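You operate a simulated robot arm through the tools that you are given. There is no shell and no other tool. Be economical: measure what you need, move in short steps, check, and stop when the job is done.

Carry out the task below with a simulated two-armed robot. There is one attempt and no reset: what you move stays moved.

## Task
Grease the middle of the slide block's top from the grease tin.
Fine: hold the tin while you unscrew its lid and screw it back on; the lid waits on the bench; use the dauber and stand it back in its cup. Set down upright: dauber. A coat counts when it lies all over at full strength: go over it till it gets no stronger.

It is judged by the outcome, as a careful person would: the job done as asked, and still so three seconds after it is handed in. It fails if anything else is knocked over, pushed out of place, dropped, spilled or broken. A push-on lid holds only when it is set on centred and level and pressed home; a screw cap is set on level and turned clockwise until tight.

## Robot
Two 6-joint arms with two-finger grippers on one trunk, on a base that drives. Base frame: it is fixed to the floor where the robot stands at the start and does not move with it; the origin is under the middle of the robot, x ahead of it, y to its left, z up; the surface under the hand at the start is at about z = 0.8. Readings come in m, rad, newtons and seconds.
The left shoulder is at the start at [0.06, 0.142, 0.9], the right one opposite. With the tool pointing down near the work surface each hand reaches from about 0.32 to 0.72 m from the robot's upright axis, wherever it stands, measured 20 degrees to its own side. Places, roughly: middle of the slide block [0.5, -0.3, 0.8]; middle of the steel bench [0.6, 0.1, 0.8]. Payload 2.45 kg a hand.
Tool frame (each hand has its own): the origin (TCP) lies between the finger pads and is the grasp point; the fingertips stand 0.026 m ahead of it; z points along the fingers, y is the line along which they close. Largest opening 0.096 m; the body of the gripper starts 0.069 m behind the TCP.
Orientation is that of the tool frame in the base frame, as [roll, pitch, yaw] about the fixed x, y, z axes, in that order (R = Rz(yaw) Ry(pitch) Rx(roll)). With the fingers straight down and closing along the base's y, the tool's x points along the base's -x, its y along +y and its z along -z.

## Interface
- The arms move only by the tool nudge_tool. It takes "left_steps", "right_steps" or both (then of equal length, played together; a hand with none holds still); each is a list that holds one entry, the list of rows, each a list of 7 numbers: the shift along the base's x, y, z in m, then the turn, a rotation vector about the base's x, y, z in rad, then the closure in counts, from 0 (fully open) to 255 (shut). In form: [[[dx, dy, dz, wx, wy, wz, hand], ...]]. A call has 1 to 20 rows; each row shifts and turns the commanded pose from where the row before left it. Rows are played at 5 a second. More than 0.05 m and 0.15 rad between two rows, or a gripper value outside its range, and nothing of the call is played. A pose out of reach is approached as far as the arm can. The call stops where the force on the tool passes 80 N (or 10 N more than at its start, if that is more) or the arm is blocked; 0.2 s more then pass. The fingers move at their own pace and stop on an object; they squeeze with about 33 N. The grip force told is the motor's: it shows also when the fingers shut on nothing. Time passes only in rows, and 0.2 s behind the last, so rows that do not move let the fingers close. The reply holds the time, the measured pose of the TCP, the force on the tool along the base axes, the opening and the grip force, in the units named above and with some noise, with the torque about the TCP (base axes, N m) and any sound that the robot's microphone picked up.
- Cameras (640 x 400 px; columns grow to the right, rows downward): "scene" is now at [0.149, -0.008, 1.5206]; the picture's right is [0.03, -1.00, 0.00], its down [-0.68, -0.02, -0.73] and it looks along [0.73, 0.02, -0.68] (base axes); focal length 273 px, centre (320, 200). "left" rides on the left gripper at [0.082, -0.003, -0.098] in its tool frame; the picture's right is [0.04, 1.00, 0.00], its down [-0.73, 0.03, -0.68] and it looks along [-0.68, 0.03, 0.73] (tool axes); focal length 256 px, centre (320, 200). "right" rides on the right gripper at [0.082, 0.003, -0.098] in its tool frame; the picture's right is [-0.04, 1.00, 0.00], its down [-0.73, -0.03, -0.68] and it looks along [-0.68, -0.03, 0.73] (tool axes); focal length 256 px, centre (320, 200). There is no depth. A picture from a camera that has moved, and an enlarged one, comes with that camera's place and axes in the base frame and with its lens. The place of the scene camera against the robot may be out by one fixed shift of up to 0.018 m in any direction.
- grab_frame(camera): a new picture of that camera. No time passes.
- move_column(by): slides the trunk up (or, below 0, down) by that many m; the arms and the scene camera ride with it, the base frame stays. It gives what a move gives, with no picture.
- steer(legs): drives the robot by 1 to 6 legs, each [ahead, turn to the left] in m and rad, along the robot's own axes; the way and the turn of a leg run together, so that a leg with both is an arc; at most 1.5 m and 3.142 rad a leg. The arms and the cameras ride along, it lands a little off, and it stops where it bumps. It gives what a move gives.
- turn_head(pan, tilt): turns the head with the scene camera to pan (to the left, within 1.501 rad either way) and tilt (down, from -0.506 to 1.204), counted from straight ahead of the robot. It gives what a move gives.
- close_up(camera, box): a new picture of the part [left, top, right, bottom] of that camera's present view, enlarged. No time passes.
- sign_off(): hands the job in; it is judged then, once.

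Go step by step. Nothing tells you exact positions but the pictures and the camera data: compare them with the known pose of the tool, close in by small moves and look again before you grip or let go. The budget is 120 turns and 92 pictures, counting those below and the enlarged ones. Unless the task says otherwise, let go and move clear before handing in, and close with one line.

The tools are called after "Request:" by a JSON object that holds its "method" and its "body". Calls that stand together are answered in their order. nudge_tool: Moves the arms, as the interface text tells. Its arguments: {"type":"object","properties":{"left_steps":{"type":"array"},"right_steps":{"type":"array"}},"required":[]} The other tools are called the same way: move_column (by) slides the trunk up or down; steer (legs) drives the base; turn_head (pan, tilt) turns the head that bears the scene camera; grab_frame (camera) takes a picture; close_up (camera, box) takes an enlarged picture of a part of a camera's view; sign_off () hands the job in.

At the start:

```text
clock: 0.0
left_tcp_pos: [0.4284, 0.0951, 1.268]
left_tool_rot: [-3.14, 0.0, 3.136]
left_force: [-0.2, 0.4, 0.2]
left_ft_torque: [-0.02, -0.02, -0.02]
left_finger_gap: 0.0962
left_grasp_force: 0.1
right_tcp_pos: [0.4305, -0.263, 1.274]
right_tool_rot: [3.141, 0.0, 3.136]
right_force: [0.4, 0.4, -0.2]
right_ft_torque: [0.0, 0.02, 0.03]
right_finger_gap: 0.0959
right_grasp_force: 0.1
trunk travel left (down, up): [-0.525, 0.065]
robot x, y, heading: [0.0016, -0.0029, 0.003]
head pan, tilt: [0.028, 0.752]
```

scene: 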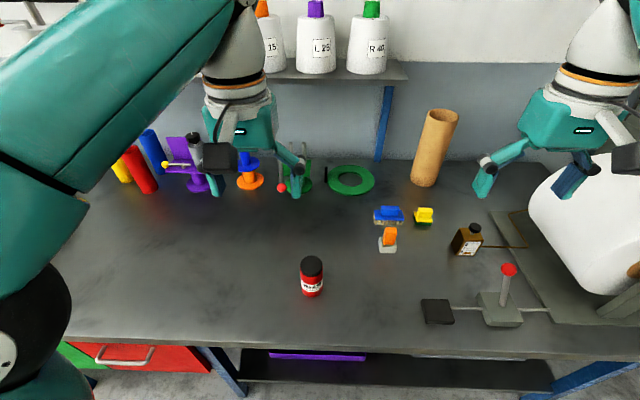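
right: 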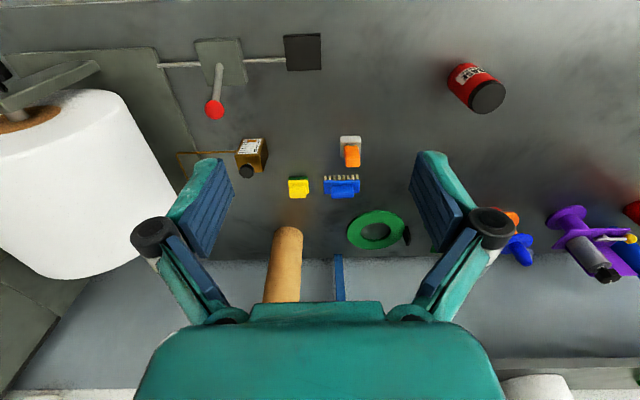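
left: 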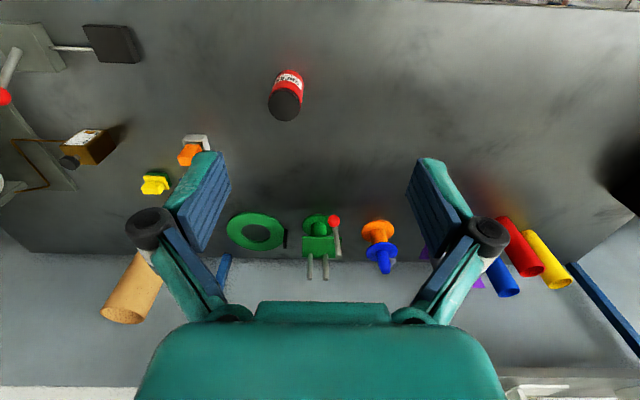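

I see a red jar with a black lid near the middle, a small block mechanism to the right, and assorted objects. I'll enlarge parts of the view to identify the tin, the dauber with its cup and the slide block.

Request:
{"method": "close_up", "body": {"camera": "scene", "box": [260, 190, 420, 310]}}

Request:
{"method": "close_up", "body": {"camera": "scene", "box": [400, 190, 580, 340]}}

Request:
{"method": "close_up", "body": {"camera": "scene", "box": [100, 110, 320, 220]}}

```text
3.33 times, centred on (340, 250) of scene
camera zoom: at [0.149, -0.008, 1.5206], right [0.03, -1.0, 0.0], down [-0.68, -0.02, -0.73], along [0.73, 0.02, -0.68], focal length 910 px, centre (253, 33)
```

zoom: 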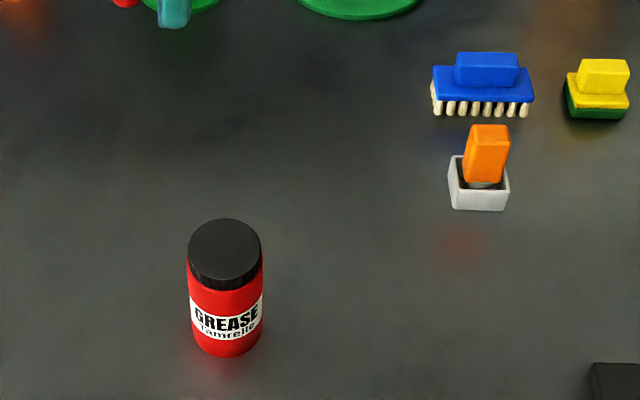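

```text
2.67 times, centred on (490, 265) of scene
camera zoom: at [0.149, -0.008, 1.5206], right [0.03, -1.0, 0.0], down [-0.68, -0.02, -0.73], along [0.73, 0.02, -0.68], focal length 728 px, centre (-133, 27)
```

zoom: 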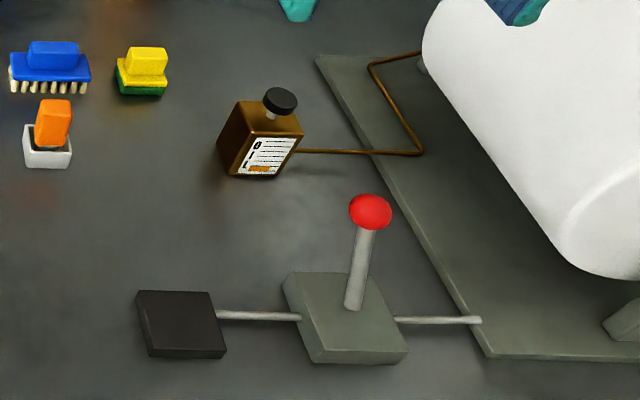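

```text
2.91 times, centred on (210, 165) of scene
camera zoom: at [0.149, -0.008, 1.5206], right [0.03, -1.0, 0.0], down [-0.68, -0.02, -0.73], along [0.73, 0.02, -0.68], focal length 794 px, centre (640, 302)
```

zoom: 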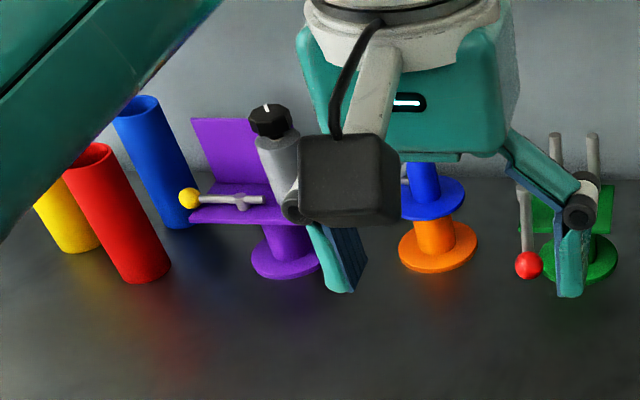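

The red GREASE jar stands near (0.55, 0.02), the orange dauber sits in a white cup near (0.70, -0.21), and the black slide block is near (0.49, -0.31). I'll bring the left hand in from the left, tilted 45° with its camera underneath, to hold the jar, and turn the right hand to close along x.

Request:
{"method": "nudge_tool", "body": {"left_steps": [[[0.011, 0.009, -0.015, 0, 0, -0.1428, 0], [0.011, 0.009, -0.015, 0, 0, -0.1428, 0], [0.011, 0.009, -0.015, 0, 0, -0.1428, 0], [0.011, 0.009, -0.015, 0, 0, -0.1428, 0], [0.011, 0.009, -0.015, 0, 0, -0.1428, 0], [0.011, 0.009, -0.015, 0, 0, -0.1428, 0], [0.011, 0.009, -0.015, 0, 0, -0.1428, 0], [0.011, 0.009, -0.015, 0, 0, -0.1428, 0], [0.011, 0.009, -0.015, 0, 0, -0.1428, 0], [0.011, 0.009, -0.015, 0, 0, -0.1428, 0], [0.011, 0.009, -0.015, 0, 0, -0.1428, 0], [0, 0, -0.01, -0.131, 0, 0, 0], [0, 0, -0.01, -0.131, 0, 0, 0], [0, 0, -0.01, -0.131, 0, 0, 0], [0, 0, -0.01, -0.131, 0, 0, 0], [0, 0, -0.01, -0.131, 0, 0, 0], [0, 0, -0.01, -0.131, 0, 0, 0]]], "right_steps": [[[0, 0, 0, 0, 0, 0.1428, 0], [0, 0, 0, 0, 0, 0.1428, 0], [0, 0, 0, 0, 0, 0.1428, 0], [0, 0, 0, 0, 0, 0.1428, 0], [0, 0, 0, 0, 0, 0.1428, 0], [0, 0, 0, 0, 0, 0.1428, 0], [0, 0, 0, 0, 0, 0.1428, 0], [0, 0, 0, 0, 0, 0.1428, 0], [0, 0, 0, 0, 0, 0.1428, 0], [0, 0, 0, 0, 0, 0.1428, 0], [0, 0, 0, 0, 0, 0.1428, 0], [0, 0, 0, 0, 0, 0, 0], [0, 0, 0, 0, 0, 0, 0], [0, 0, 0, 0, 0, 0, 0], [0, 0, 0, 0, 0, 0, 0], [0, 0, 0, 0, 0, 0, 0], [0, 0, 0, 0, 0, 0, 0]]]}}

```text
clock: 3.6
left_tcp_pos: [0.5508, 0.1961, 1.0426]
left_tool_rot: [3.138, 0.79, 1.564]
left_force: [-0.3, 0.7, 0.6]
left_ft_torque: [-0.02, 0.01, -0.05]
left_finger_gap: 0.0959
left_grasp_force: 0.1
right_tcp_pos: [0.4301, -0.2631, 1.2739]
right_tool_rot: [3.14, -0.001, -1.577]
right_force: [0.4, 0.1, 0.1]
right_ft_torque: [-0.02, 0.04, -0.01]
right_finger_gap: 0.0961
right_grasp_force: 0.0
trunk travel left (down, up): [-0.525, 0.065]
robot x, y, heading: [-0.0025, 0.0021, 0.0]
head pan, tilt: [0.028, 0.752]
```

Both poses were reached. I'll look from the left hand's camera and the scene camera to place the jar.

Request:
{"method": "grab_frame", "body": {"camera": "left"}}

Request:
{"method": "grab_frame", "body": {"camera": "scene"}}

Request:
{"method": "grab_frame", "body": {"camera": "right"}}

```text
85 pictures are left
camera left: at [0.5478, 0.3221, 1.0534], right [1.0, 0.02, -0.03], down [0.03, -0.03, 1.0], along [0.02, -1.0, -0.04], focal length 256 px, centre (320, 200)
```

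left: 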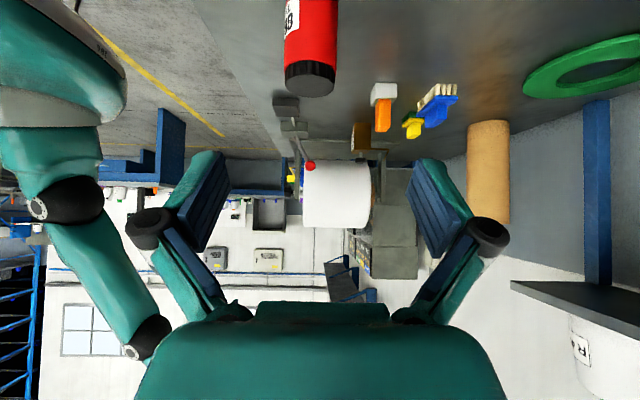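

```text
84 pictures are left
camera scene: at [0.1496, -0.0074, 1.5206], right [0.03, -1.0, 0.0], down [-0.68, -0.02, -0.73], along [0.73, 0.02, -0.68], focal length 273 px, centre (320, 200)
```

scene: 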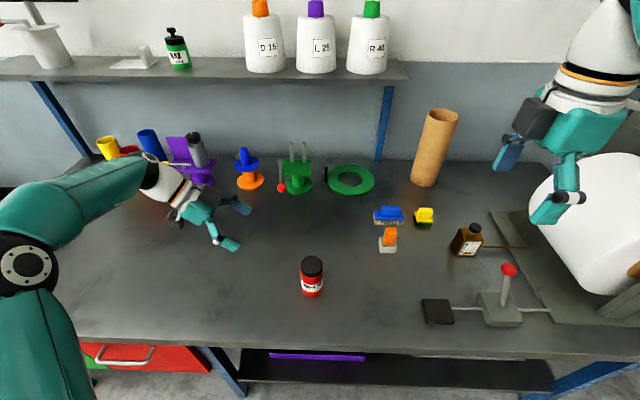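

```text
83 pictures are left
camera right: at [0.4268, -0.3445, 1.3731], right [-1.0, 0.04, 0.0], down [0.03, 0.73, 0.68], along [0.03, 0.68, -0.73], focal length 256 px, centre (320, 200)
```

right: 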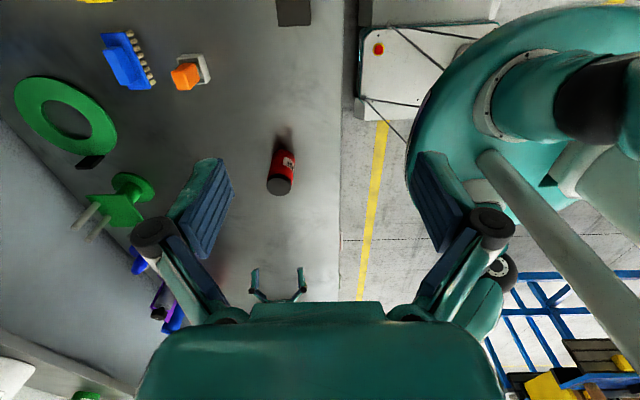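

The rays from the left and right cameras put the lid top near (0.539, 0.037, 0.91). I'll move the left hand to a pre-grasp about 0.1 m off and check again.

Request:
{"method": "nudge_tool", "body": {"left_steps": [[[-0.004, -0.027, -0.041, 0, 0, 0, 0], [-0.004, -0.027, -0.041, 0, 0, 0, 0], [-0.004, -0.027, -0.041, 0, 0, 0, 0], [0, 0, 0, 0, 0, 0, 0]]]}}

Request:
{"method": "grab_frame", "body": {"camera": "left"}}

Request:
{"method": "grab_frame", "body": {"camera": "scene"}}

```text
clock: 4.6
left_tcp_pos: [0.5384, 0.1144, 0.9205]
left_tool_rot: [3.139, 0.786, 1.564]
left_force: [0.0, -0.7, 0.0]
left_ft_torque: [-0.01, 0.0, 0.05]
left_finger_gap: 0.0961
left_grasp_force: 0.1
right_tcp_pos: [0.4293, -0.2616, 1.2743]
right_tool_rot: [3.141, 0.001, -1.576]
right_force: [0.2, 0.3, 0.2]
right_ft_torque: [0.0, 0.0, -0.01]
right_finger_gap: 0.0959
right_grasp_force: 0.1
trunk travel left (down, up): [-0.525, 0.065]
robot x, y, heading: [0.0023, -0.0013, 0.002]
head pan, tilt: [0.028, 0.752]
```

```text
82 pictures are left
camera left: at [0.5357, 0.2408, 0.9315], right [1.0, 0.02, -0.03], down [0.03, -0.04, 1.0], along [0.02, -1.0, -0.04], focal length 256 px, centre (320, 200)
```

left: 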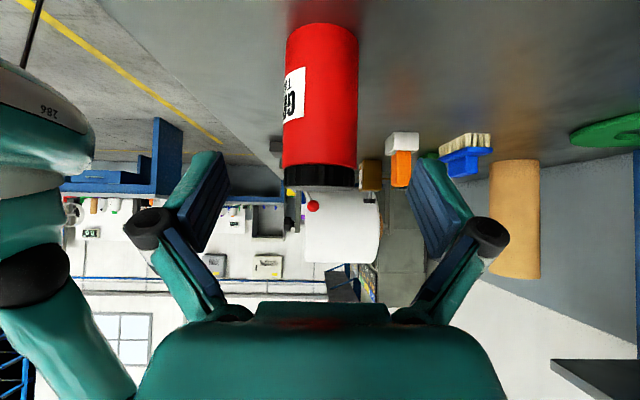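

```text
81 pictures are left
camera scene: at [0.1485, -0.0078, 1.5207], right [0.03, -1.0, 0.0], down [-0.68, -0.02, -0.73], along [0.73, 0.02, -0.68], focal length 273 px, centre (320, 200)
```

scene: 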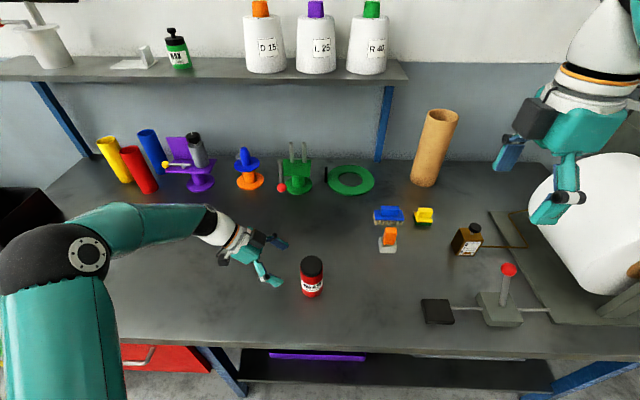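

The jar's axis is at about (0.538, 0.0385), with radius 0.029 and the lid spanning z 0.898–0.914. I'll slide the left hand in along its fingers to the grip pose.

Request:
{"method": "nudge_tool", "body": {"left_steps": [[[0, -0.0225, -0.024, 0, 0, 0, 0], [0, -0.0225, -0.024, 0, 0, 0, 0], [0, -0.0225, -0.024, 0, 0, 0, 0], [0, 0, 0, 0, 0, 0, 0]]]}}

Request:
{"method": "grab_frame", "body": {"camera": "left"}}

Request:
{"method": "close_up", "body": {"camera": "scene", "box": [220, 200, 380, 310]}}

```text
clock: 5.6
left_tcp_pos: [0.5392, 0.0472, 0.8484]
left_tool_rot: [3.138, 0.786, 1.566]
left_force: [-0.4, 0.4, 0.1]
left_ft_torque: [0.0, 0.0, -0.02]
left_finger_gap: 0.096
left_grasp_force: 0.1
right_tcp_pos: [0.4298, -0.2614, 1.275]
right_tool_rot: [3.141, 0.0, -1.577]
right_force: [-1.6, 0.0, -0.2]
right_ft_torque: [0.0, -0.02, -0.01]
right_finger_gap: 0.0959
right_grasp_force: 0.0
trunk travel left (down, up): [-0.525, 0.065]
robot x, y, heading: [-0.0011, -0.0037, -0.005]
head pan, tilt: [0.028, 0.752]
```

```text
80 pictures are left
camera left: at [0.5351, 0.1736, 0.8594], right [1.0, 0.02, -0.03], down [0.03, -0.04, 1.0], along [0.02, -1.0, -0.04], focal length 256 px, centre (320, 200)
```

left: 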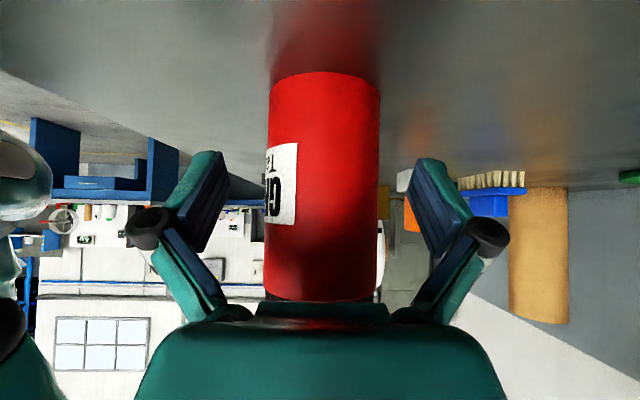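

```text
3.64 times, centred on (300, 255) of scene
camera zoom: at [0.1487, -0.0078, 1.5207], right [0.03, -1.0, 0.0], down [-0.68, -0.02, -0.73], along [0.73, 0.02, -0.68], focal length 993 px, centre (393, 0)
```

zoom: 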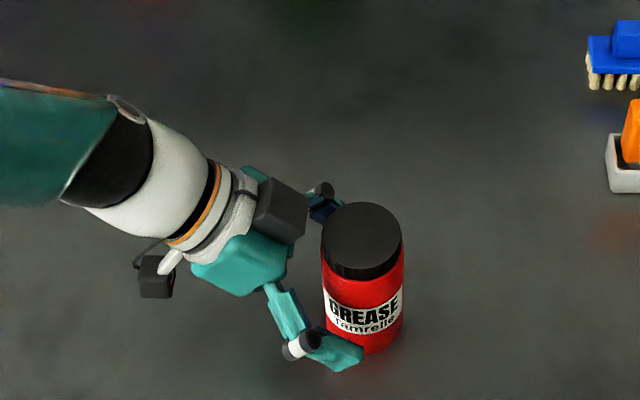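

The left hand straddles the jar well, but the small box on top of the gripper comes close to the lid. I'll lean the hand flatter, to 60° from vertical, so there is room for the right hand.

Request:
{"method": "nudge_tool", "body": {"left_steps": [[[-0.0005, 0.002, 0.002, -0.131, 0, 0, 0], [-0.0005, 0.002, 0.002, -0.131, 0, 0, 0], [0, 0, 0, 0, 0, 0, 0]]]}}

Request:
{"method": "close_up", "body": {"camera": "scene", "box": [220, 200, 380, 310]}}

Request:
{"method": "grab_frame", "body": {"camera": "left"}}

```text
clock: 6.4
left_tcp_pos: [0.5372, 0.0497, 0.8523]
left_tool_rot: [3.135, 1.051, 1.561]
left_force: [0.0, -0.5, -0.7]
left_ft_torque: [0.0, 0.0, 0.0]
left_finger_gap: 0.0961
left_grasp_force: 0.0
right_tcp_pos: [0.4298, -0.2616, 1.2745]
right_tool_rot: [3.14, -0.002, -1.576]
right_force: [-0.4, 0.3, -0.1]
right_ft_torque: [-0.01, 0.03, 0.0]
right_finger_gap: 0.096
right_grasp_force: 0.1
trunk travel left (down, up): [-0.525, 0.065]
robot x, y, heading: [0.0019, -0.0036, 0.001]
head pan, tilt: [0.028, 0.752]
```

```text
3.64 times, centred on (300, 255) of scene
camera zoom: at [0.149, -0.0081, 1.5207], right [0.03, -1.0, 0.0], down [-0.68, -0.02, -0.73], along [0.73, 0.02, -0.68], focal length 993 px, centre (393, 0)
```

zoom: 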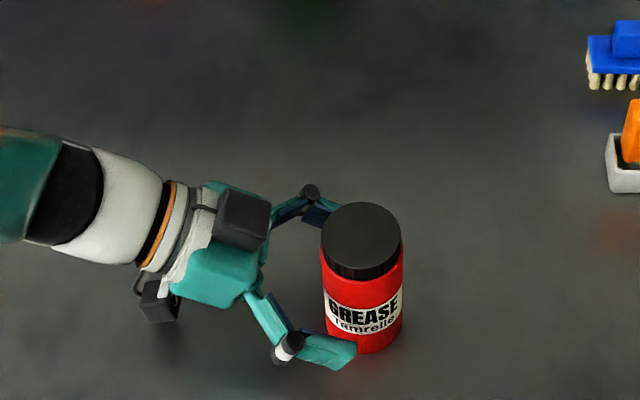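

```text
77 pictures are left
camera left: at [0.5344, 0.1759, 0.8302], right [1.0, 0.02, -0.03], down [0.03, 0.22, 0.97], along [0.02, -0.97, 0.22], focal length 256 px, centre (320, 200)
```

left: 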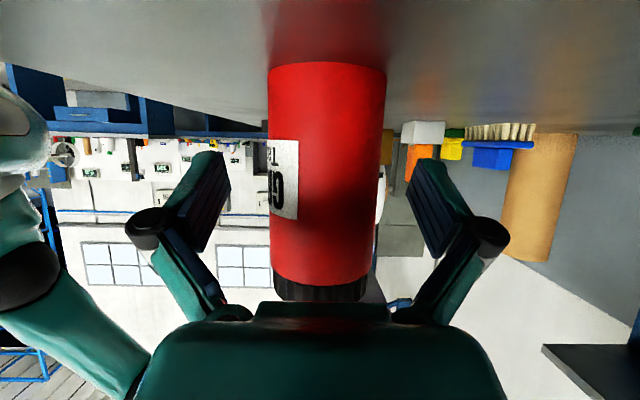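

There is plenty of room now. The jar is about 3 mm towards +x of the finger centre, so I'll centre on it and close.

Request:
{"method": "nudge_tool", "body": {"left_steps": [[[0.003, 0, 0, 0, 0, 0, 0], [0, 0, 0, 0, 0, 0, 60], [0, 0, 0, 0, 0, 0, 255], [0, 0, 0, 0, 0, 0, 255], [0, 0, 0, 0, 0, 0, 255]]]}}

Request:
{"method": "grab_frame", "body": {"camera": "left"}}

```text
clock: 7.6
left_tcp_pos: [0.5399, 0.0503, 0.8517]
left_tool_rot: [3.137, 1.052, 1.563]
left_force: [-0.8, 0.8, 2.4]
left_ft_torque: [-0.16, 0.07, -0.04]
left_finger_gap: 0.0592
left_grasp_force: 32.5
right_tcp_pos: [0.4301, -0.2614, 1.2743]
right_tool_rot: [3.141, -0.001, -1.576]
right_force: [0.4, 0.4, 0.1]
right_ft_torque: [0.02, -0.03, 0.01]
right_finger_gap: 0.0962
right_grasp_force: 0.0
trunk travel left (down, up): [-0.525, 0.065]
robot x, y, heading: [0.0031, -0.0034, -0.001]
head pan, tilt: [0.028, 0.752]
```

```text
76 pictures are left
camera left: at [0.5374, 0.1761, 0.8302], right [1.0, 0.02, -0.03], down [0.03, 0.22, 0.97], along [0.02, -0.97, 0.22], focal length 256 px, centre (320, 200)
```

left: 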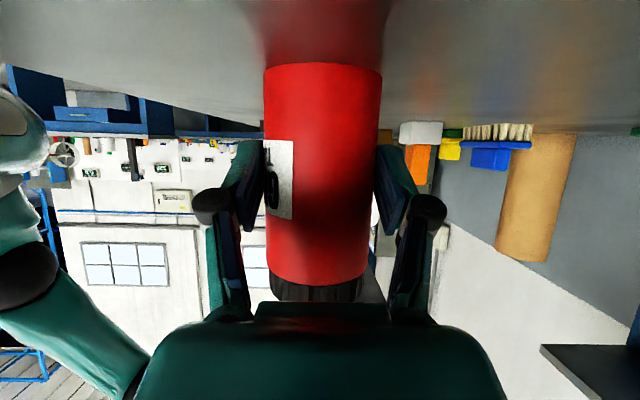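

The jar is held: the gap is 0.059 and its axis is near (0.540, 0.037). Next I'll bring the right hand above the lid.

Request:
{"method": "nudge_tool", "body": {"right_steps": [[[0.0157, 0.0427, -0.025, 0, 0, 0, 0], [0.0157, 0.0427, -0.025, 0, 0, 0, 0], [0.0157, 0.0427, -0.025, 0, 0, 0, 0], [0.0157, 0.0427, -0.025, 0, 0, 0, 0], [0.0157, 0.0427, -0.035, 0, 0, 0, 0], [0.0157, 0.0427, -0.035, 0, 0, 0, 0], [0.0157, 0.0427, -0.04, 0, 0, 0, 0], [0, 0, 0, 0, 0, 0, 0]]]}}

Request:
{"method": "grab_frame", "body": {"camera": "right"}}

Request:
{"method": "grab_frame", "body": {"camera": "scene"}}

```text
refused: row 1 steps farther than a row can; nothing moved
```

```text
75 pictures are left
camera right: at [0.4262, -0.345, 1.3732], right [-1.0, 0.05, 0.0], down [0.03, 0.73, 0.68], along [0.03, 0.68, -0.73], focal length 256 px, centre (320, 200)
```

right: 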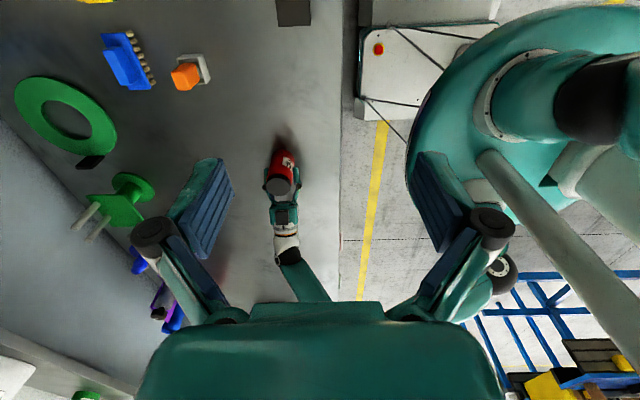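

```text
74 pictures are left
camera scene: at [0.1489, -0.008, 1.5207], right [0.03, -1.0, 0.0], down [-0.68, -0.02, -0.73], along [0.73, 0.02, -0.68], focal length 273 px, centre (320, 200)
```

scene: 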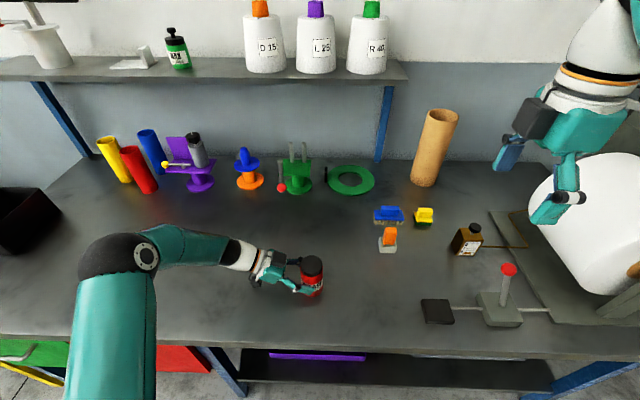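

The row step was too long (norm over 0.05 m), so I'll split it into finer rows.

Request:
{"method": "nudge_tool", "body": {"right_steps": [[[0.011, 0.03, -0.022, 0, 0, 0, 0], [0.011, 0.03, -0.022, 0, 0, 0, 0], [0.011, 0.03, -0.022, 0, 0, 0, 0], [0.011, 0.03, -0.022, 0, 0, 0, 0], [0.011, 0.03, -0.022, 0, 0, 0, 0], [0.011, 0.03, -0.022, 0, 0, 0, 0], [0.011, 0.03, -0.022, 0, 0, 0, 0], [0.011, 0.03, -0.022, 0, 0, 0, 0], [0.011, 0.03, -0.022, 0, 0, 0, 0], [0.011, 0.028, -0.022, 0, 0, 0, 0], [0, 0, 0, 0, 0, 0, 0]]]}}

Request:
{"method": "grab_frame", "body": {"camera": "right"}}

Request:
{"method": "grab_frame", "body": {"camera": "scene"}}

```text
clock: 10.0
left_tcp_pos: [0.5411, 0.0505, 0.853]
left_tool_rot: [3.137, 1.049, 1.562]
left_force: [-0.5, -1.3, 4.9]
left_ft_torque: [-0.2, -0.08, -0.07]
left_finger_gap: 0.059
left_grasp_force: 33.2
right_tcp_pos: [0.54, 0.0371, 1.0534]
right_tool_rot: [3.141, -0.001, -1.577]
right_force: [0.5, -0.4, 0.4]
right_ft_torque: [-0.05, 0.0, 0.03]
right_finger_gap: 0.096
right_grasp_force: 0.2
trunk travel left (down, up): [-0.525, 0.065]
robot x, y, heading: [0.0012, -0.0025, 0.0]
head pan, tilt: [0.028, 0.752]
```

```text
73 pictures are left
camera right: at [0.536, -0.0461, 1.1521], right [-1.0, 0.05, 0.0], down [0.03, 0.73, 0.68], along [0.03, 0.68, -0.73], focal length 256 px, centre (320, 200)
```

right: 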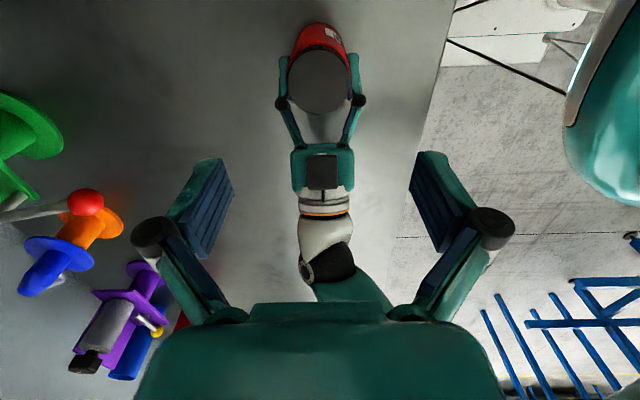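

```text
72 pictures are left
camera scene: at [0.1488, -0.0081, 1.5207], right [0.03, -1.0, 0.0], down [-0.68, -0.02, -0.73], along [0.73, 0.02, -0.68], focal length 273 px, centre (320, 200)
```

scene: 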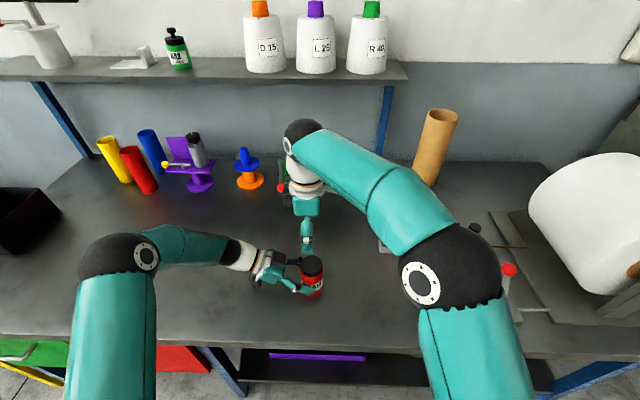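

The lid axis is at about (0.5405, 0.034). I'll lower the right hand around the lid and check.

Request:
{"method": "nudge_tool", "body": {"right_steps": [[[0.0, -0.002, -0.03, 0, 0, 0, 0], [0.0, -0.001, -0.03, 0, 0, 0, 0], [0, 0, -0.025, 0, 0, 0, 0], [0, 0, -0.025, 0, 0, 0, 0], [0, 0, 0, 0, 0, 0, 0]]]}}

Request:
{"method": "grab_frame", "body": {"camera": "right"}}

Request:
{"method": "close_up", "body": {"camera": "scene", "box": [220, 200, 380, 310]}}

```text
clock: 11.2
left_tcp_pos: [0.5412, 0.0503, 0.851]
left_tool_rot: [3.136, 1.047, 1.563]
left_force: [0.2, -0.6, 4.0]
left_ft_torque: [-0.12, -0.16, -0.04]
left_finger_gap: 0.059
left_grasp_force: 32.5
right_tcp_pos: [0.5394, 0.0335, 0.9435]
right_tool_rot: [3.14, 0.0, -1.575]
right_force: [-0.4, -0.4, 0.3]
right_ft_torque: [-0.02, 0.01, 0.0]
right_finger_gap: 0.096
right_grasp_force: 0.0
trunk travel left (down, up): [-0.525, 0.065]
robot x, y, heading: [0.0015, -0.0009, -0.0]
head pan, tilt: [0.028, 0.752]
```

```text
71 pictures are left
camera right: at [0.5362, -0.0492, 1.0426], right [-1.0, 0.05, 0.0], down [0.03, 0.73, 0.68], along [0.03, 0.68, -0.73], focal length 256 px, centre (320, 200)
```

right: 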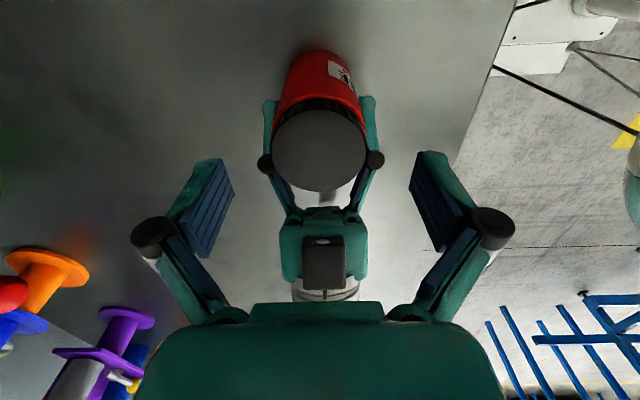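

```text
3.64 times, centred on (300, 255) of scene
camera zoom: at [0.1488, -0.008, 1.5207], right [0.03, -1.0, 0.0], down [-0.68, -0.02, -0.73], along [0.73, 0.02, -0.68], focal length 993 px, centre (393, 0)
```

zoom: 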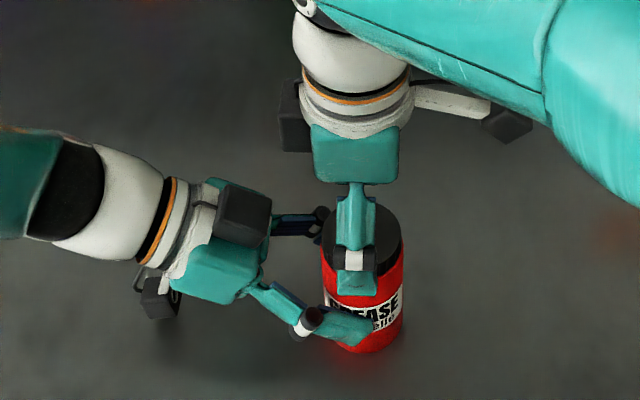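

The fingers straddle the lid centrally, and the lid top is near z 0.908. I'll lower a further 0.024 and close on it.

Request:
{"method": "nudge_tool", "body": {"right_steps": [[[0.0, 0, -0.012, 0, 0, 0, 0], [0.0, 0, -0.012, 0, 0, 0, 60], [0, 0, 0, 0, 0, 0, 255], [0, 0, 0, 0, 0, 0, 255], [0, 0, 0, 0, 0, 0, 255]]]}}

Request:
{"method": "close_up", "body": {"camera": "scene", "box": [220, 200, 380, 310]}}

```text
clock: 12.4
left_tcp_pos: [0.5408, 0.0511, 0.8523]
left_tool_rot: [3.132, 1.045, 1.56]
left_force: [4.3, -2.1, -2.9]
left_ft_torque: [-0.37, -0.77, -0.06]
left_finger_gap: 0.0592
left_grasp_force: 33.1
right_tcp_pos: [0.5403, 0.0321, 0.9228]
right_tool_rot: [-3.137, 0.003, -1.576]
right_force: [2.8, -1.0, 27.5]
right_ft_torque: [-0.02, 0.34, 0.14]
right_finger_gap: 0.0541
right_grasp_force: 32.7
trunk travel left (down, up): [-0.525, 0.065]
robot x, y, heading: [0.0017, -0.001, -0.001]
head pan, tilt: [0.028, 0.752]
```

```text
3.64 times, centred on (300, 255) of scene
camera zoom: at [0.1481, -0.0083, 1.521], right [0.03, -1.0, 0.0], down [-0.68, -0.02, -0.73], along [0.73, 0.02, -0.68], focal length 993 px, centre (393, 0)
```

zoom: 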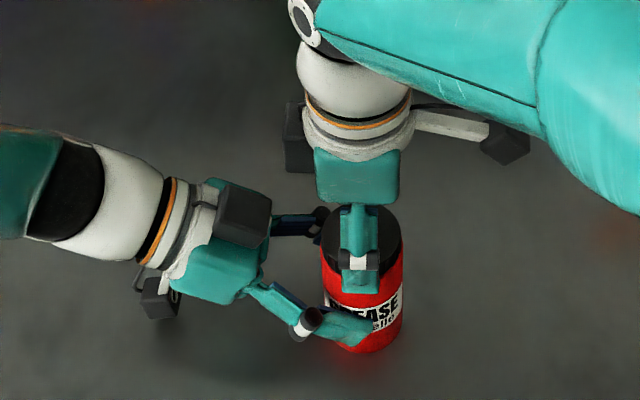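

The lid is 0.054 across and the fingertips press on the jar's shoulder. I'll open a little, rise 4 mm and grip again to relieve the load.

Request:
{"method": "nudge_tool", "body": {"right_steps": [[[0.0, 0, 0.0, 0, 0, 0, 70], [0.0, 0.001, 0.005, 0, 0, 0, 70], [0, 0, 0, 0, 0, 0, 70], [0, 0, 0, 0, 0, 0, 255], [0, 0, 0, 0, 0, 0, 255], [0, 0, 0, 0, 0, 0, 255]]]}}

```text
clock: 13.8
left_tcp_pos: [0.5396, 0.0512, 0.8521]
left_tool_rot: [3.139, 1.052, 1.56]
left_force: [-6.5, 3.7, 7.0]
left_ft_torque: [0.08, -0.52, -0.21]
left_finger_gap: 0.0592
left_grasp_force: 33.1
right_tcp_pos: [0.5407, 0.0339, 0.9255]
right_tool_rot: [-3.139, 0.001, -1.576]
right_force: [8.6, -2.1, -0.4]
right_ft_torque: [-0.08, -0.14, 0.02]
right_finger_gap: 0.0537
right_grasp_force: 32.7
trunk travel left (down, up): [-0.525, 0.065]
robot x, y, heading: [0.0014, -0.0013, -0.001]
head pan, tilt: [0.028, 0.752]
```

The forces are small now. I'll unscrew counter-clockwise, watching the torque and lift.

Request:
{"method": "nudge_tool", "body": {"right_steps": [[[0, 0, 0, 0, 0, 0.12, 255], [0, 0, 0, 0, 0, 0.12, 255], [0, 0, 0.0003, 0, 0, 0.12, 255], [0, 0, 0.0003, 0, 0, 0.12, 255], [0, 0, 0.0003, 0, 0, 0.12, 255], [0, 0, 0.0003, 0, 0, 0.12, 255], [0, 0, 0, 0, 0, 0, 255]]]}}

Request:
{"method": "close_up", "body": {"camera": "right", "box": [200, 40, 440, 260]}}

```text
clock: 15.4
left_tcp_pos: [0.5399, 0.0501, 0.8526]
left_tool_rot: [3.136, 1.05, 1.563]
left_force: [-12.6, 4.2, 8.8]
left_ft_torque: [-0.12, -0.35, -0.29]
left_finger_gap: 0.0593
left_grasp_force: 33.2
right_tcp_pos: [0.5399, 0.0343, 0.9274]
right_tool_rot: [-3.142, 0.0, -0.852]
right_force: [13.4, -2.6, -2.2]
right_ft_torque: [-0.05, -0.39, 0.02]
right_finger_gap: 0.0535
right_grasp_force: 32.8
trunk travel left (down, up): [-0.525, 0.065]
robot x, y, heading: [0.0012, -0.0012, -0.002]
head pan, tilt: [0.028, 0.752]
```

```text
1.82 times, centred on (320, 150) of right
camera zoom: at [0.5912, -0.0307, 1.0253], right [-0.78, -0.63, 0.0], down [-0.46, 0.57, 0.68], along [-0.43, 0.53, -0.73], focal length 465 px, centre (320, 291)
```

zoom: 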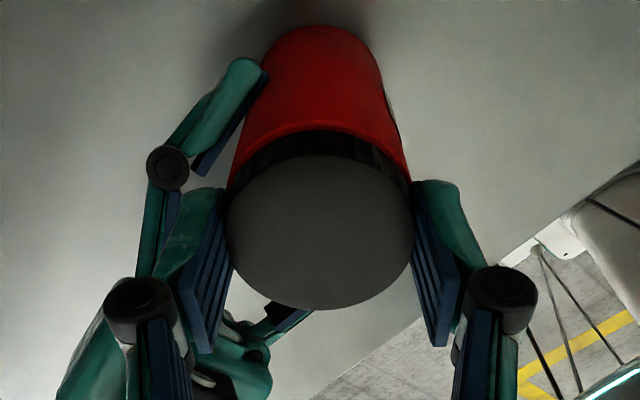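

It is turning freely. I'll open slightly, turn back, regrip and take another long counter-clockwise stroke, limiting the angle so the knuckles stay off the left hand.

Request:
{"method": "nudge_tool", "body": {"right_steps": [[[0, 0, 0, 0, 0, 0, 80], [0, 0, 0, 0, 0, 0, 80], [0.0005, 0, 0, 0, 0, -0.14, 80], [0, 0, 0, 0, 0, -0.14, 80], [0, 0, 0, 0, 0, -0.14, 80], [0, 0, 0, 0, 0, -0.14, 80], [0, 0, 0, 0, 0, -0.14, 80], [0, 0, 0, 0, 0, -0.14, 80], [0, 0, 0, 0, 0, -0.14, 80], [0, 0, 0, 0, 0, -0.14, 80], [0, 0, 0, 0, 0, -0.14, 80], [0, 0, 0, 0, 0, -0.14, 80], [0, 0, 0, 0, 0, -0.14, 80], [0, 0, 0, 0, 0, 0, 255], [0, 0, 0, 0, 0, 0, 255], [0, 0, 0, 0, 0, 0, 255]]]}}

Request:
{"method": "nudge_tool", "body": {"right_steps": [[[0, 0, 0.0002, 0, 0, 0.14, 255], [0, 0, 0.0002, 0, 0, 0.14, 255], [0, 0, 0.0002, 0, 0, 0.14, 255], [0, 0, 0.0002, 0, 0, 0.14, 255], [0, 0, 0.0002, 0, 0, 0.14, 255], [0, 0, 0.0002, 0, 0, 0.14, 255], [0, 0, 0.0002, 0, 0, 0.14, 255], [0, 0, 0.0002, 0, 0, 0.14, 255], [0, 0, 0.0002, 0, 0, 0.14, 255], [0, 0, 0.0002, 0, 0, 0.14, 255], [0, 0, 0.0002, 0, 0, 0.14, 255], [0, 0, 0, 0, 0, 0, 255]]]}}

Request:
{"method": "close_up", "body": {"camera": "right", "box": [200, 40, 440, 260]}}

```text
clock: 18.8
left_tcp_pos: [0.5414, 0.0498, 0.8532]
left_tool_rot: [3.137, 1.048, 1.562]
left_force: [1.4, 0.2, 3.2]
left_ft_torque: [-0.06, -0.24, 0.04]
left_finger_gap: 0.059
left_grasp_force: 33.2
right_tcp_pos: [0.5423, 0.0335, 0.9274]
right_tool_rot: [-3.141, -0.001, -2.397]
right_force: [-0.1, -0.7, 1.0]
right_ft_torque: [-0.01, -0.01, 0.0]
right_finger_gap: 0.0537
right_grasp_force: 33.0
trunk travel left (down, up): [-0.525, 0.065]
robot x, y, heading: [-0.0004, -0.0008, -0.001]
head pan, tilt: [0.028, 0.752]
```

```text
clock: 21.4
left_tcp_pos: [0.5393, 0.0507, 0.8523]
left_tool_rot: [3.137, 1.05, 1.561]
left_force: [-9.6, 7.3, 7.9]
left_ft_torque: [-0.28, -0.38, -0.22]
left_finger_gap: 0.0593
left_grasp_force: 33.1
right_tcp_pos: [0.5407, 0.0342, 0.9287]
right_tool_rot: [3.142, 0.0, -0.853]
right_force: [9.4, -5.4, -7.3]
right_ft_torque: [-0.21, -0.31, 0.04]
right_finger_gap: 0.0539
right_grasp_force: 33.6
trunk travel left (down, up): [-0.525, 0.065]
robot x, y, heading: [0.0015, 0.0008, 0.002]
head pan, tilt: [0.028, 0.752]
```

```text
1.82 times, centred on (320, 150) of right
camera zoom: at [0.592, -0.0307, 1.0271], right [-0.78, -0.63, 0.0], down [-0.46, 0.57, 0.68], along [-0.43, 0.53, -0.73], focal length 465 px, centre (320, 291)
```

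zoom: 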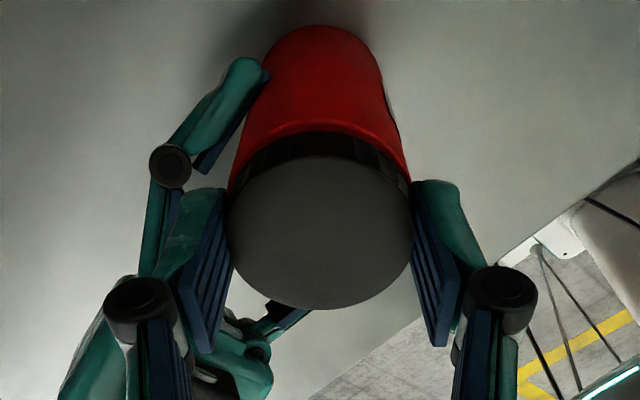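

About 2.3 rad is done and the lid is still threaded. Another cycle, with a smaller rise.

Request:
{"method": "nudge_tool", "body": {"right_steps": [[[0, 0, 0, 0, 0, 0, 80], [0, 0, 0, 0, 0, 0, 80], [0.0005, 0, 0, 0, 0, -0.14, 80], [0, 0, 0, 0, 0, -0.14, 80], [0, 0, 0, 0, 0, -0.14, 80], [0, 0, 0, 0, 0, -0.14, 80], [0, 0, 0, 0, 0, -0.14, 80], [0, 0, 0, 0, 0, -0.14, 80], [0, 0, 0, 0, 0, -0.14, 80], [0, 0, 0, 0, 0, -0.14, 80], [0, 0, 0, 0, 0, -0.14, 80], [0, 0, 0, 0, 0, -0.14, 80], [0, 0, 0, 0, 0, -0.14, 80], [0, 0, 0, 0, 0, 0, 255], [0, 0, 0, 0, 0, 0, 255], [0, 0, 0, 0, 0, 0, 255]]]}}

Request:
{"method": "nudge_tool", "body": {"right_steps": [[[0, 0, 0.0001, 0, 0, 0.14, 255], [0, 0, 0.0001, 0, 0, 0.14, 255], [0, 0, 0.0001, 0, 0, 0.14, 255], [0, 0, 0.0001, 0, 0, 0.14, 255], [0, 0, 0.0001, 0, 0, 0.14, 255], [0, 0, 0.0001, 0, 0, 0.14, 255], [0, 0, 0.0001, 0, 0, 0.14, 255], [0, 0, 0.0001, 0, 0, 0.14, 255], [0, 0, 0.0001, 0, 0, 0.14, 255], [0, 0, 0.0001, 0, 0, 0.14, 255], [0, 0, 0.0001, 0, 0, 0.14, 255], [0, 0, 0, 0, 0, 0, 255]]]}}

Request:
{"method": "close_up", "body": {"camera": "right", "box": [200, 40, 440, 260]}}

```text
clock: 24.8
left_tcp_pos: [0.5422, 0.0508, 0.8532]
left_tool_rot: [3.137, 1.049, 1.565]
left_force: [4.5, -2.3, 0.7]
left_ft_torque: [0.13, 0.05, 0.05]
left_finger_gap: 0.0589
left_grasp_force: 33.2
right_tcp_pos: [0.5419, 0.035, 0.9277]
right_tool_rot: [3.14, 0.002, -2.396]
right_force: [-4.0, 2.0, 2.5]
right_ft_torque: [0.11, 0.1, 0.01]
right_finger_gap: 0.0541
right_grasp_force: 33.3
trunk travel left (down, up): [-0.525, 0.065]
robot x, y, heading: [-0.0014, 0.002, 0.001]
head pan, tilt: [0.028, 0.752]
```

```text
clock: 27.4
left_tcp_pos: [0.5405, 0.0502, 0.8524]
left_tool_rot: [3.139, 1.05, 1.563]
left_force: [0.3, 0.2, -0.2]
left_ft_torque: [0.0, -0.07, -0.02]
left_finger_gap: 0.059
left_grasp_force: 32.7
right_tcp_pos: [0.54, 0.0343, 0.9295]
right_tool_rot: [3.141, 0.001, -0.854]
right_force: [0.1, 0.0, -0.4]
right_ft_torque: [0.02, -0.03, 0.0]
right_finger_gap: 0.054
right_grasp_force: 33.0
trunk travel left (down, up): [-0.525, 0.065]
robot x, y, heading: [0.0002, -0.0018, 0.002]
head pan, tilt: [0.028, 0.752]
```

```text
1.82 times, centred on (320, 150) of right
camera zoom: at [0.5925, -0.0308, 1.028], right [-0.78, -0.63, 0.0], down [-0.46, 0.57, 0.68], along [-0.43, 0.53, -0.73], focal length 465 px, centre (320, 291)
```

zoom: 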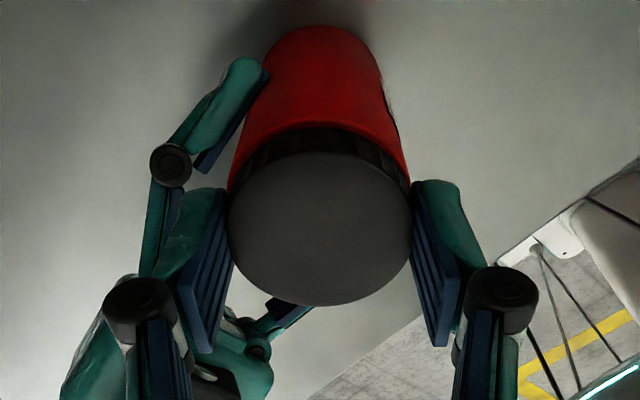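

All the forces between the hands have gone, so the lid seems free. I'll lift gently to test.

Request:
{"method": "nudge_tool", "body": {"right_steps": [[[0, 0, 0.003, 0, 0, 0, 255], [0, 0, 0.004, 0, 0, 0, 255], [0, 0, 0.005, 0, 0, 0, 255], [0, 0, 0, 0, 0, 0, 255]]]}}

Request:
{"method": "close_up", "body": {"camera": "right", "box": [200, 40, 440, 260]}}

```text
clock: 28.4
left_tcp_pos: [0.5408, 0.0515, 0.8524]
left_tool_rot: [3.137, 1.05, 1.564]
left_force: [0.2, -0.7, 0.8]
left_ft_torque: [-0.01, -0.05, -0.04]
left_finger_gap: 0.0588
left_grasp_force: 33.2
right_tcp_pos: [0.5405, 0.0342, 0.9417]
right_tool_rot: [3.139, -0.002, -0.855]
right_force: [0.5, 0.6, -0.2]
right_ft_torque: [0.02, -0.03, 0.01]
right_finger_gap: 0.0541
right_grasp_force: 32.6
trunk travel left (down, up): [-0.525, 0.065]
robot x, y, heading: [-0.0015, -0.0016, 0.004]
head pan, tilt: [0.028, 0.752]
```

```text
1.82 times, centred on (320, 150) of right
camera zoom: at [0.5918, -0.0308, 1.0402], right [-0.78, -0.63, 0.0], down [-0.46, 0.57, 0.68], along [-0.43, 0.53, -0.73], focal length 465 px, centre (320, 291)
```

zoom: 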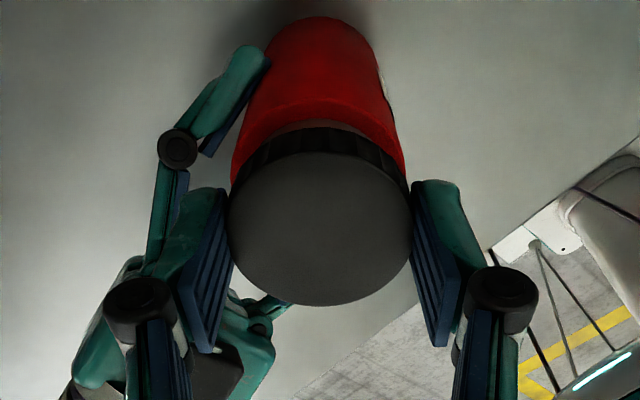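

The lid is off. I'll carry it to a clear spot on the bench near (0.50, -0.13) and lower it to just above the surface.

Request:
{"method": "nudge_tool", "body": {"right_steps": [[[0, 0, 0.03, 0, 0, 0, 255], [0, 0, 0.03, 0, 0, 0, 255], [-0.008, -0.033, 0, 0, 0, -0.144, 255], [-0.008, -0.033, 0, 0, 0, -0.144, 255], [-0.008, -0.033, 0, 0, 0, -0.144, 255], [-0.008, -0.033, 0, 0, 0, -0.144, 255], [-0.008, -0.033, 0, 0, 0, -0.144, 255], [0, 0, -0.035, 0, 0, 0, 255], [0, 0, -0.035, 0, 0, 0, 255], [0, 0, -0.035, 0, 0, 0, 255], [0, 0, -0.035, 0, 0, 0, 255], [0, 0, -0.024, 0, 0, 0, 255], [0, 0, 0, 0, 0, 0, 255]]]}}

Request:
{"method": "grab_frame", "body": {"camera": "right"}}

Request:
{"method": "grab_frame", "body": {"camera": "scene"}}

```text
clock: 31.2
left_tcp_pos: [0.5405, 0.051, 0.8524]
left_tool_rot: [3.137, 1.048, 1.562]
left_force: [-0.3, -0.8, 1.4]
left_ft_torque: [-0.06, -0.08, -0.05]
left_finger_gap: 0.0592
left_grasp_force: 32.8
right_tcp_pos: [0.5015, -0.1306, 0.8371]
right_tool_rot: [3.141, -0.001, -1.576]
right_force: [0.7, -0.1, 0.2]
right_ft_torque: [-0.02, 0.0, 0.03]
right_finger_gap: 0.0537
right_grasp_force: 33.0
trunk travel left (down, up): [-0.525, 0.065]
robot x, y, heading: [-0.0051, -0.0049, 0.001]
head pan, tilt: [0.028, 0.752]
```

```text
64 pictures are left
camera right: at [0.4978, -0.2137, 0.9357], right [-1.0, 0.04, 0.0], down [0.03, 0.73, 0.68], along [0.03, 0.68, -0.73], focal length 256 px, centre (320, 200)
```

right: 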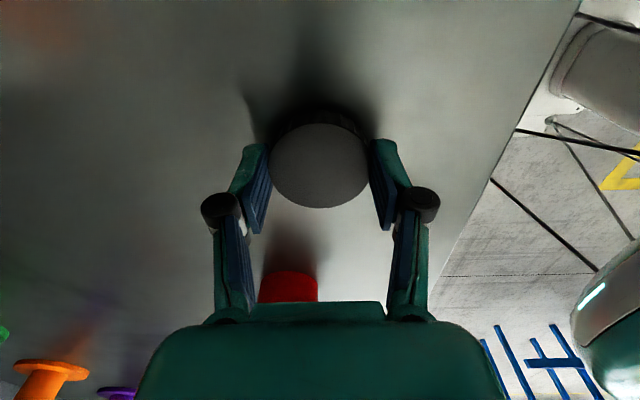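

```text
63 pictures are left
camera scene: at [0.1493, -0.008, 1.5206], right [0.03, -1.0, 0.0], down [-0.68, -0.02, -0.73], along [0.73, 0.02, -0.68], focal length 273 px, centre (320, 200)
```

scene: 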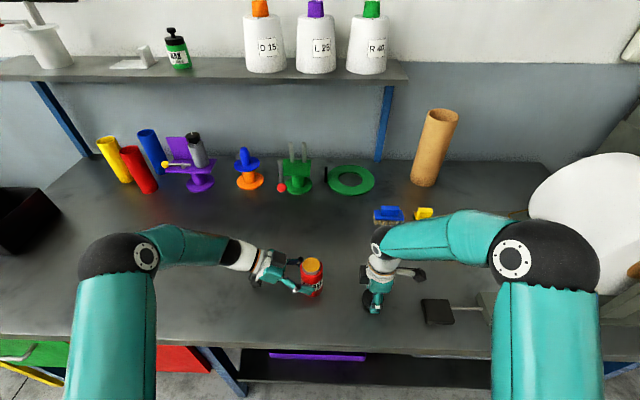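

The jar is open, showing amber grease. I'll lower the lid in small steps until it touches the bench.

Request:
{"method": "nudge_tool", "body": {"right_steps": [[[0, 0, -0.003, 0, 0, 0, 255], [0, 0, -0.003, 0, 0, 0, 255], [0, 0, -0.002, 0, 0, 0, 255], [0, 0, 0, 0, 0, 0, 255]]]}}

```text
clock: 32.2
left_tcp_pos: [0.5411, 0.0498, 0.8519]
left_tool_rot: [3.136, 1.048, 1.561]
left_force: [0.9, -0.2, 1.0]
left_ft_torque: [-0.07, -0.13, -0.01]
left_finger_gap: 0.059
left_grasp_force: 33.2
right_tcp_pos: [0.5008, -0.1304, 0.8287]
right_tool_rot: [3.138, 0.0, -1.577]
right_force: [1.0, 0.5, 0.3]
right_ft_torque: [-0.02, 0.01, 0.03]
right_finger_gap: 0.0536
right_grasp_force: 33.0
trunk travel left (down, up): [-0.525, 0.065]
robot x, y, heading: [-0.0002, -0.0011, -0.002]
head pan, tilt: [0.028, 0.752]
```

Request:
{"method": "nudge_tool", "body": {"right_steps": [[[0, 0, -0.001, 0, 0, 0, 255], [0, 0, -0.001, 0, 0, 0, 255], [0, 0, 0, 0, 0, 0, 255]]]}}

Request:
{"method": "close_up", "body": {"camera": "right", "box": [200, 60, 440, 260]}}

```text
clock: 33.0
left_tcp_pos: [0.5406, 0.0509, 0.8529]
left_tool_rot: [3.136, 1.047, 1.563]
left_force: [1.8, -0.3, 1.4]
left_ft_torque: [-0.05, -0.16, -0.01]
left_finger_gap: 0.0589
left_grasp_force: 33.0
right_tcp_pos: [0.5006, -0.131, 0.8276]
right_tool_rot: [3.139, -0.001, -1.575]
right_force: [-0.6, 0.0, -1.3]
right_ft_torque: [-0.03, 0.0, 0.04]
right_finger_gap: 0.0538
right_grasp_force: 33.3
trunk travel left (down, up): [-0.525, 0.065]
robot x, y, heading: [-0.0027, -0.001, 0.001]
head pan, tilt: [0.028, 0.752]
```

```text
2.00 times, centred on (320, 160) of right
camera zoom: at [0.4972, -0.2136, 0.9264], right [-1.0, 0.04, 0.0], down [0.03, 0.73, 0.68], along [0.03, 0.68, -0.73], focal length 512 px, centre (320, 280)
```

zoom: 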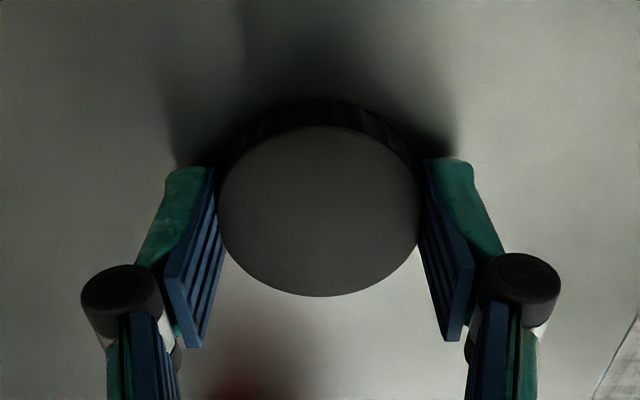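

Request:
{"method": "nudge_tool", "body": {"right_steps": [[[0, 0, -0.001, 0, 0, 0, 255], [0, 0, -0.001, 0, 0, 0, 255], [0, 0, 0, 0, 0, 0, 255]]]}}

```text
clock: 33.8
left_tcp_pos: [0.5392, 0.0509, 0.8527]
left_tool_rot: [3.136, 1.048, 1.561]
left_force: [0.1, 0.6, -0.5]
left_ft_torque: [0.06, -0.01, 0.0]
left_finger_gap: 0.0589
left_grasp_force: 33.1
right_tcp_pos: [0.5008, -0.1313, 0.8277]
right_tool_rot: [-3.138, 0.001, -1.576]
right_force: [-1.9, -0.8, 14.5]
right_ft_torque: [-0.03, 0.11, -0.01]
right_finger_gap: 0.0538
right_grasp_force: 32.9
trunk travel left (down, up): [-0.525, 0.065]
robot x, y, heading: [0.0006, 0.0003, -0.003]
head pan, tilt: [0.028, 0.752]
```

The lid rests on the bench. I'll release it, rise, and go to view the dauber with the hand turned to close along y.

Request:
{"method": "nudge_tool", "body": {"right_steps": [[[0, 0, 0.0015, 0, 0, 0, 200], [0, 0, 0, 0, 0, 0, 100], [0, 0, 0, 0, 0, 0, 0], [0, 0, 0, 0, 0, 0, 0], [0, 0, 0.04, 0, 0, 0, 0], [0, 0, 0.04, 0, 0, 0, 0], [0, 0, 0.04, 0, 0, 0, 0], [0.01, -0.007, 0.01, 0, 0, -0.143, 0], [0.01, -0.007, 0.01, 0, 0, -0.143, 0], [0.01, -0.007, 0.01, 0, 0, -0.143, 0], [0.01, -0.007, 0.01, 0, 0, -0.143, 0], [0.01, -0.007, 0.01, 0, 0, -0.143, 0], [0.01, -0.007, 0.01, 0, 0, -0.143, 0], [0.01, -0.007, 0.01, 0, 0, -0.143, 0], [0.01, -0.007, 0.01, 0, 0, -0.143, 0], [0.01, -0.007, 0.01, 0, 0, -0.143, 0], [0.01, -0.007, 0, 0, 0, -0.143, 0], [0.01, 0, 0, 0, 0, -0.143, 0], [0, 0, 0, 0, 0, 0, 0]]]}}

Request:
{"method": "grab_frame", "body": {"camera": "right"}}

Request:
{"method": "grab_frame", "body": {"camera": "scene"}}

```text
clock: 37.8
left_tcp_pos: [0.5409, 0.0509, 0.8533]
left_tool_rot: [3.138, 1.047, 1.563]
left_force: [-0.2, -1.1, 3.6]
left_ft_torque: [-0.05, -0.14, 0.01]
left_finger_gap: 0.0589
left_grasp_force: 33.4
right_tcp_pos: [0.6117, -0.2016, 1.0366]
right_tool_rot: [-3.141, -0.001, 3.133]
right_force: [-0.3, 0.1, 0.7]
right_ft_torque: [0.0, 0.0, -0.01]
right_finger_gap: 0.0959
right_grasp_force: 0.1
trunk travel left (down, up): [-0.525, 0.065]
robot x, y, heading: [-0.0004, -0.004, -0.007]
head pan, tilt: [0.028, 0.752]
```

```text
61 pictures are left
camera right: at [0.5297, -0.1986, 1.1357], right [0.05, 1.0, 0.0], down [0.73, -0.04, 0.68], along [0.68, -0.03, -0.74], focal length 256 px, centre (320, 200)
```

right: 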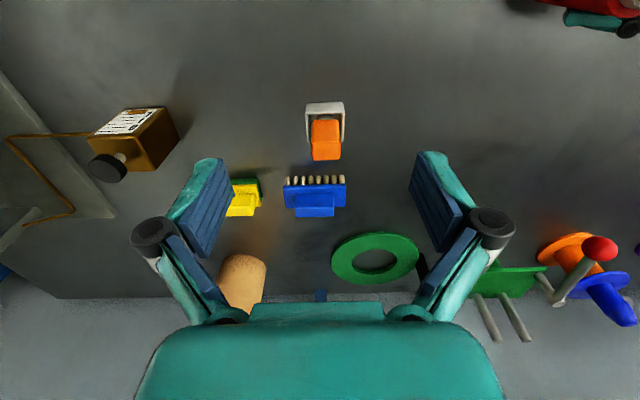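

```text
60 pictures are left
camera scene: at [0.1491, -0.008, 1.5206], right [0.03, -1.0, 0.0], down [-0.68, -0.02, -0.73], along [0.73, 0.02, -0.68], focal length 273 px, centre (320, 200)
```

scene: 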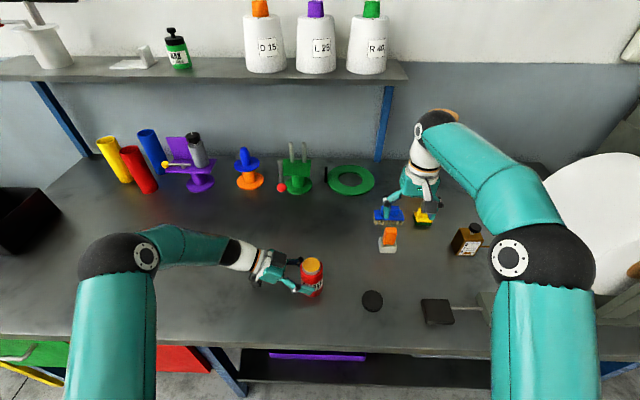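

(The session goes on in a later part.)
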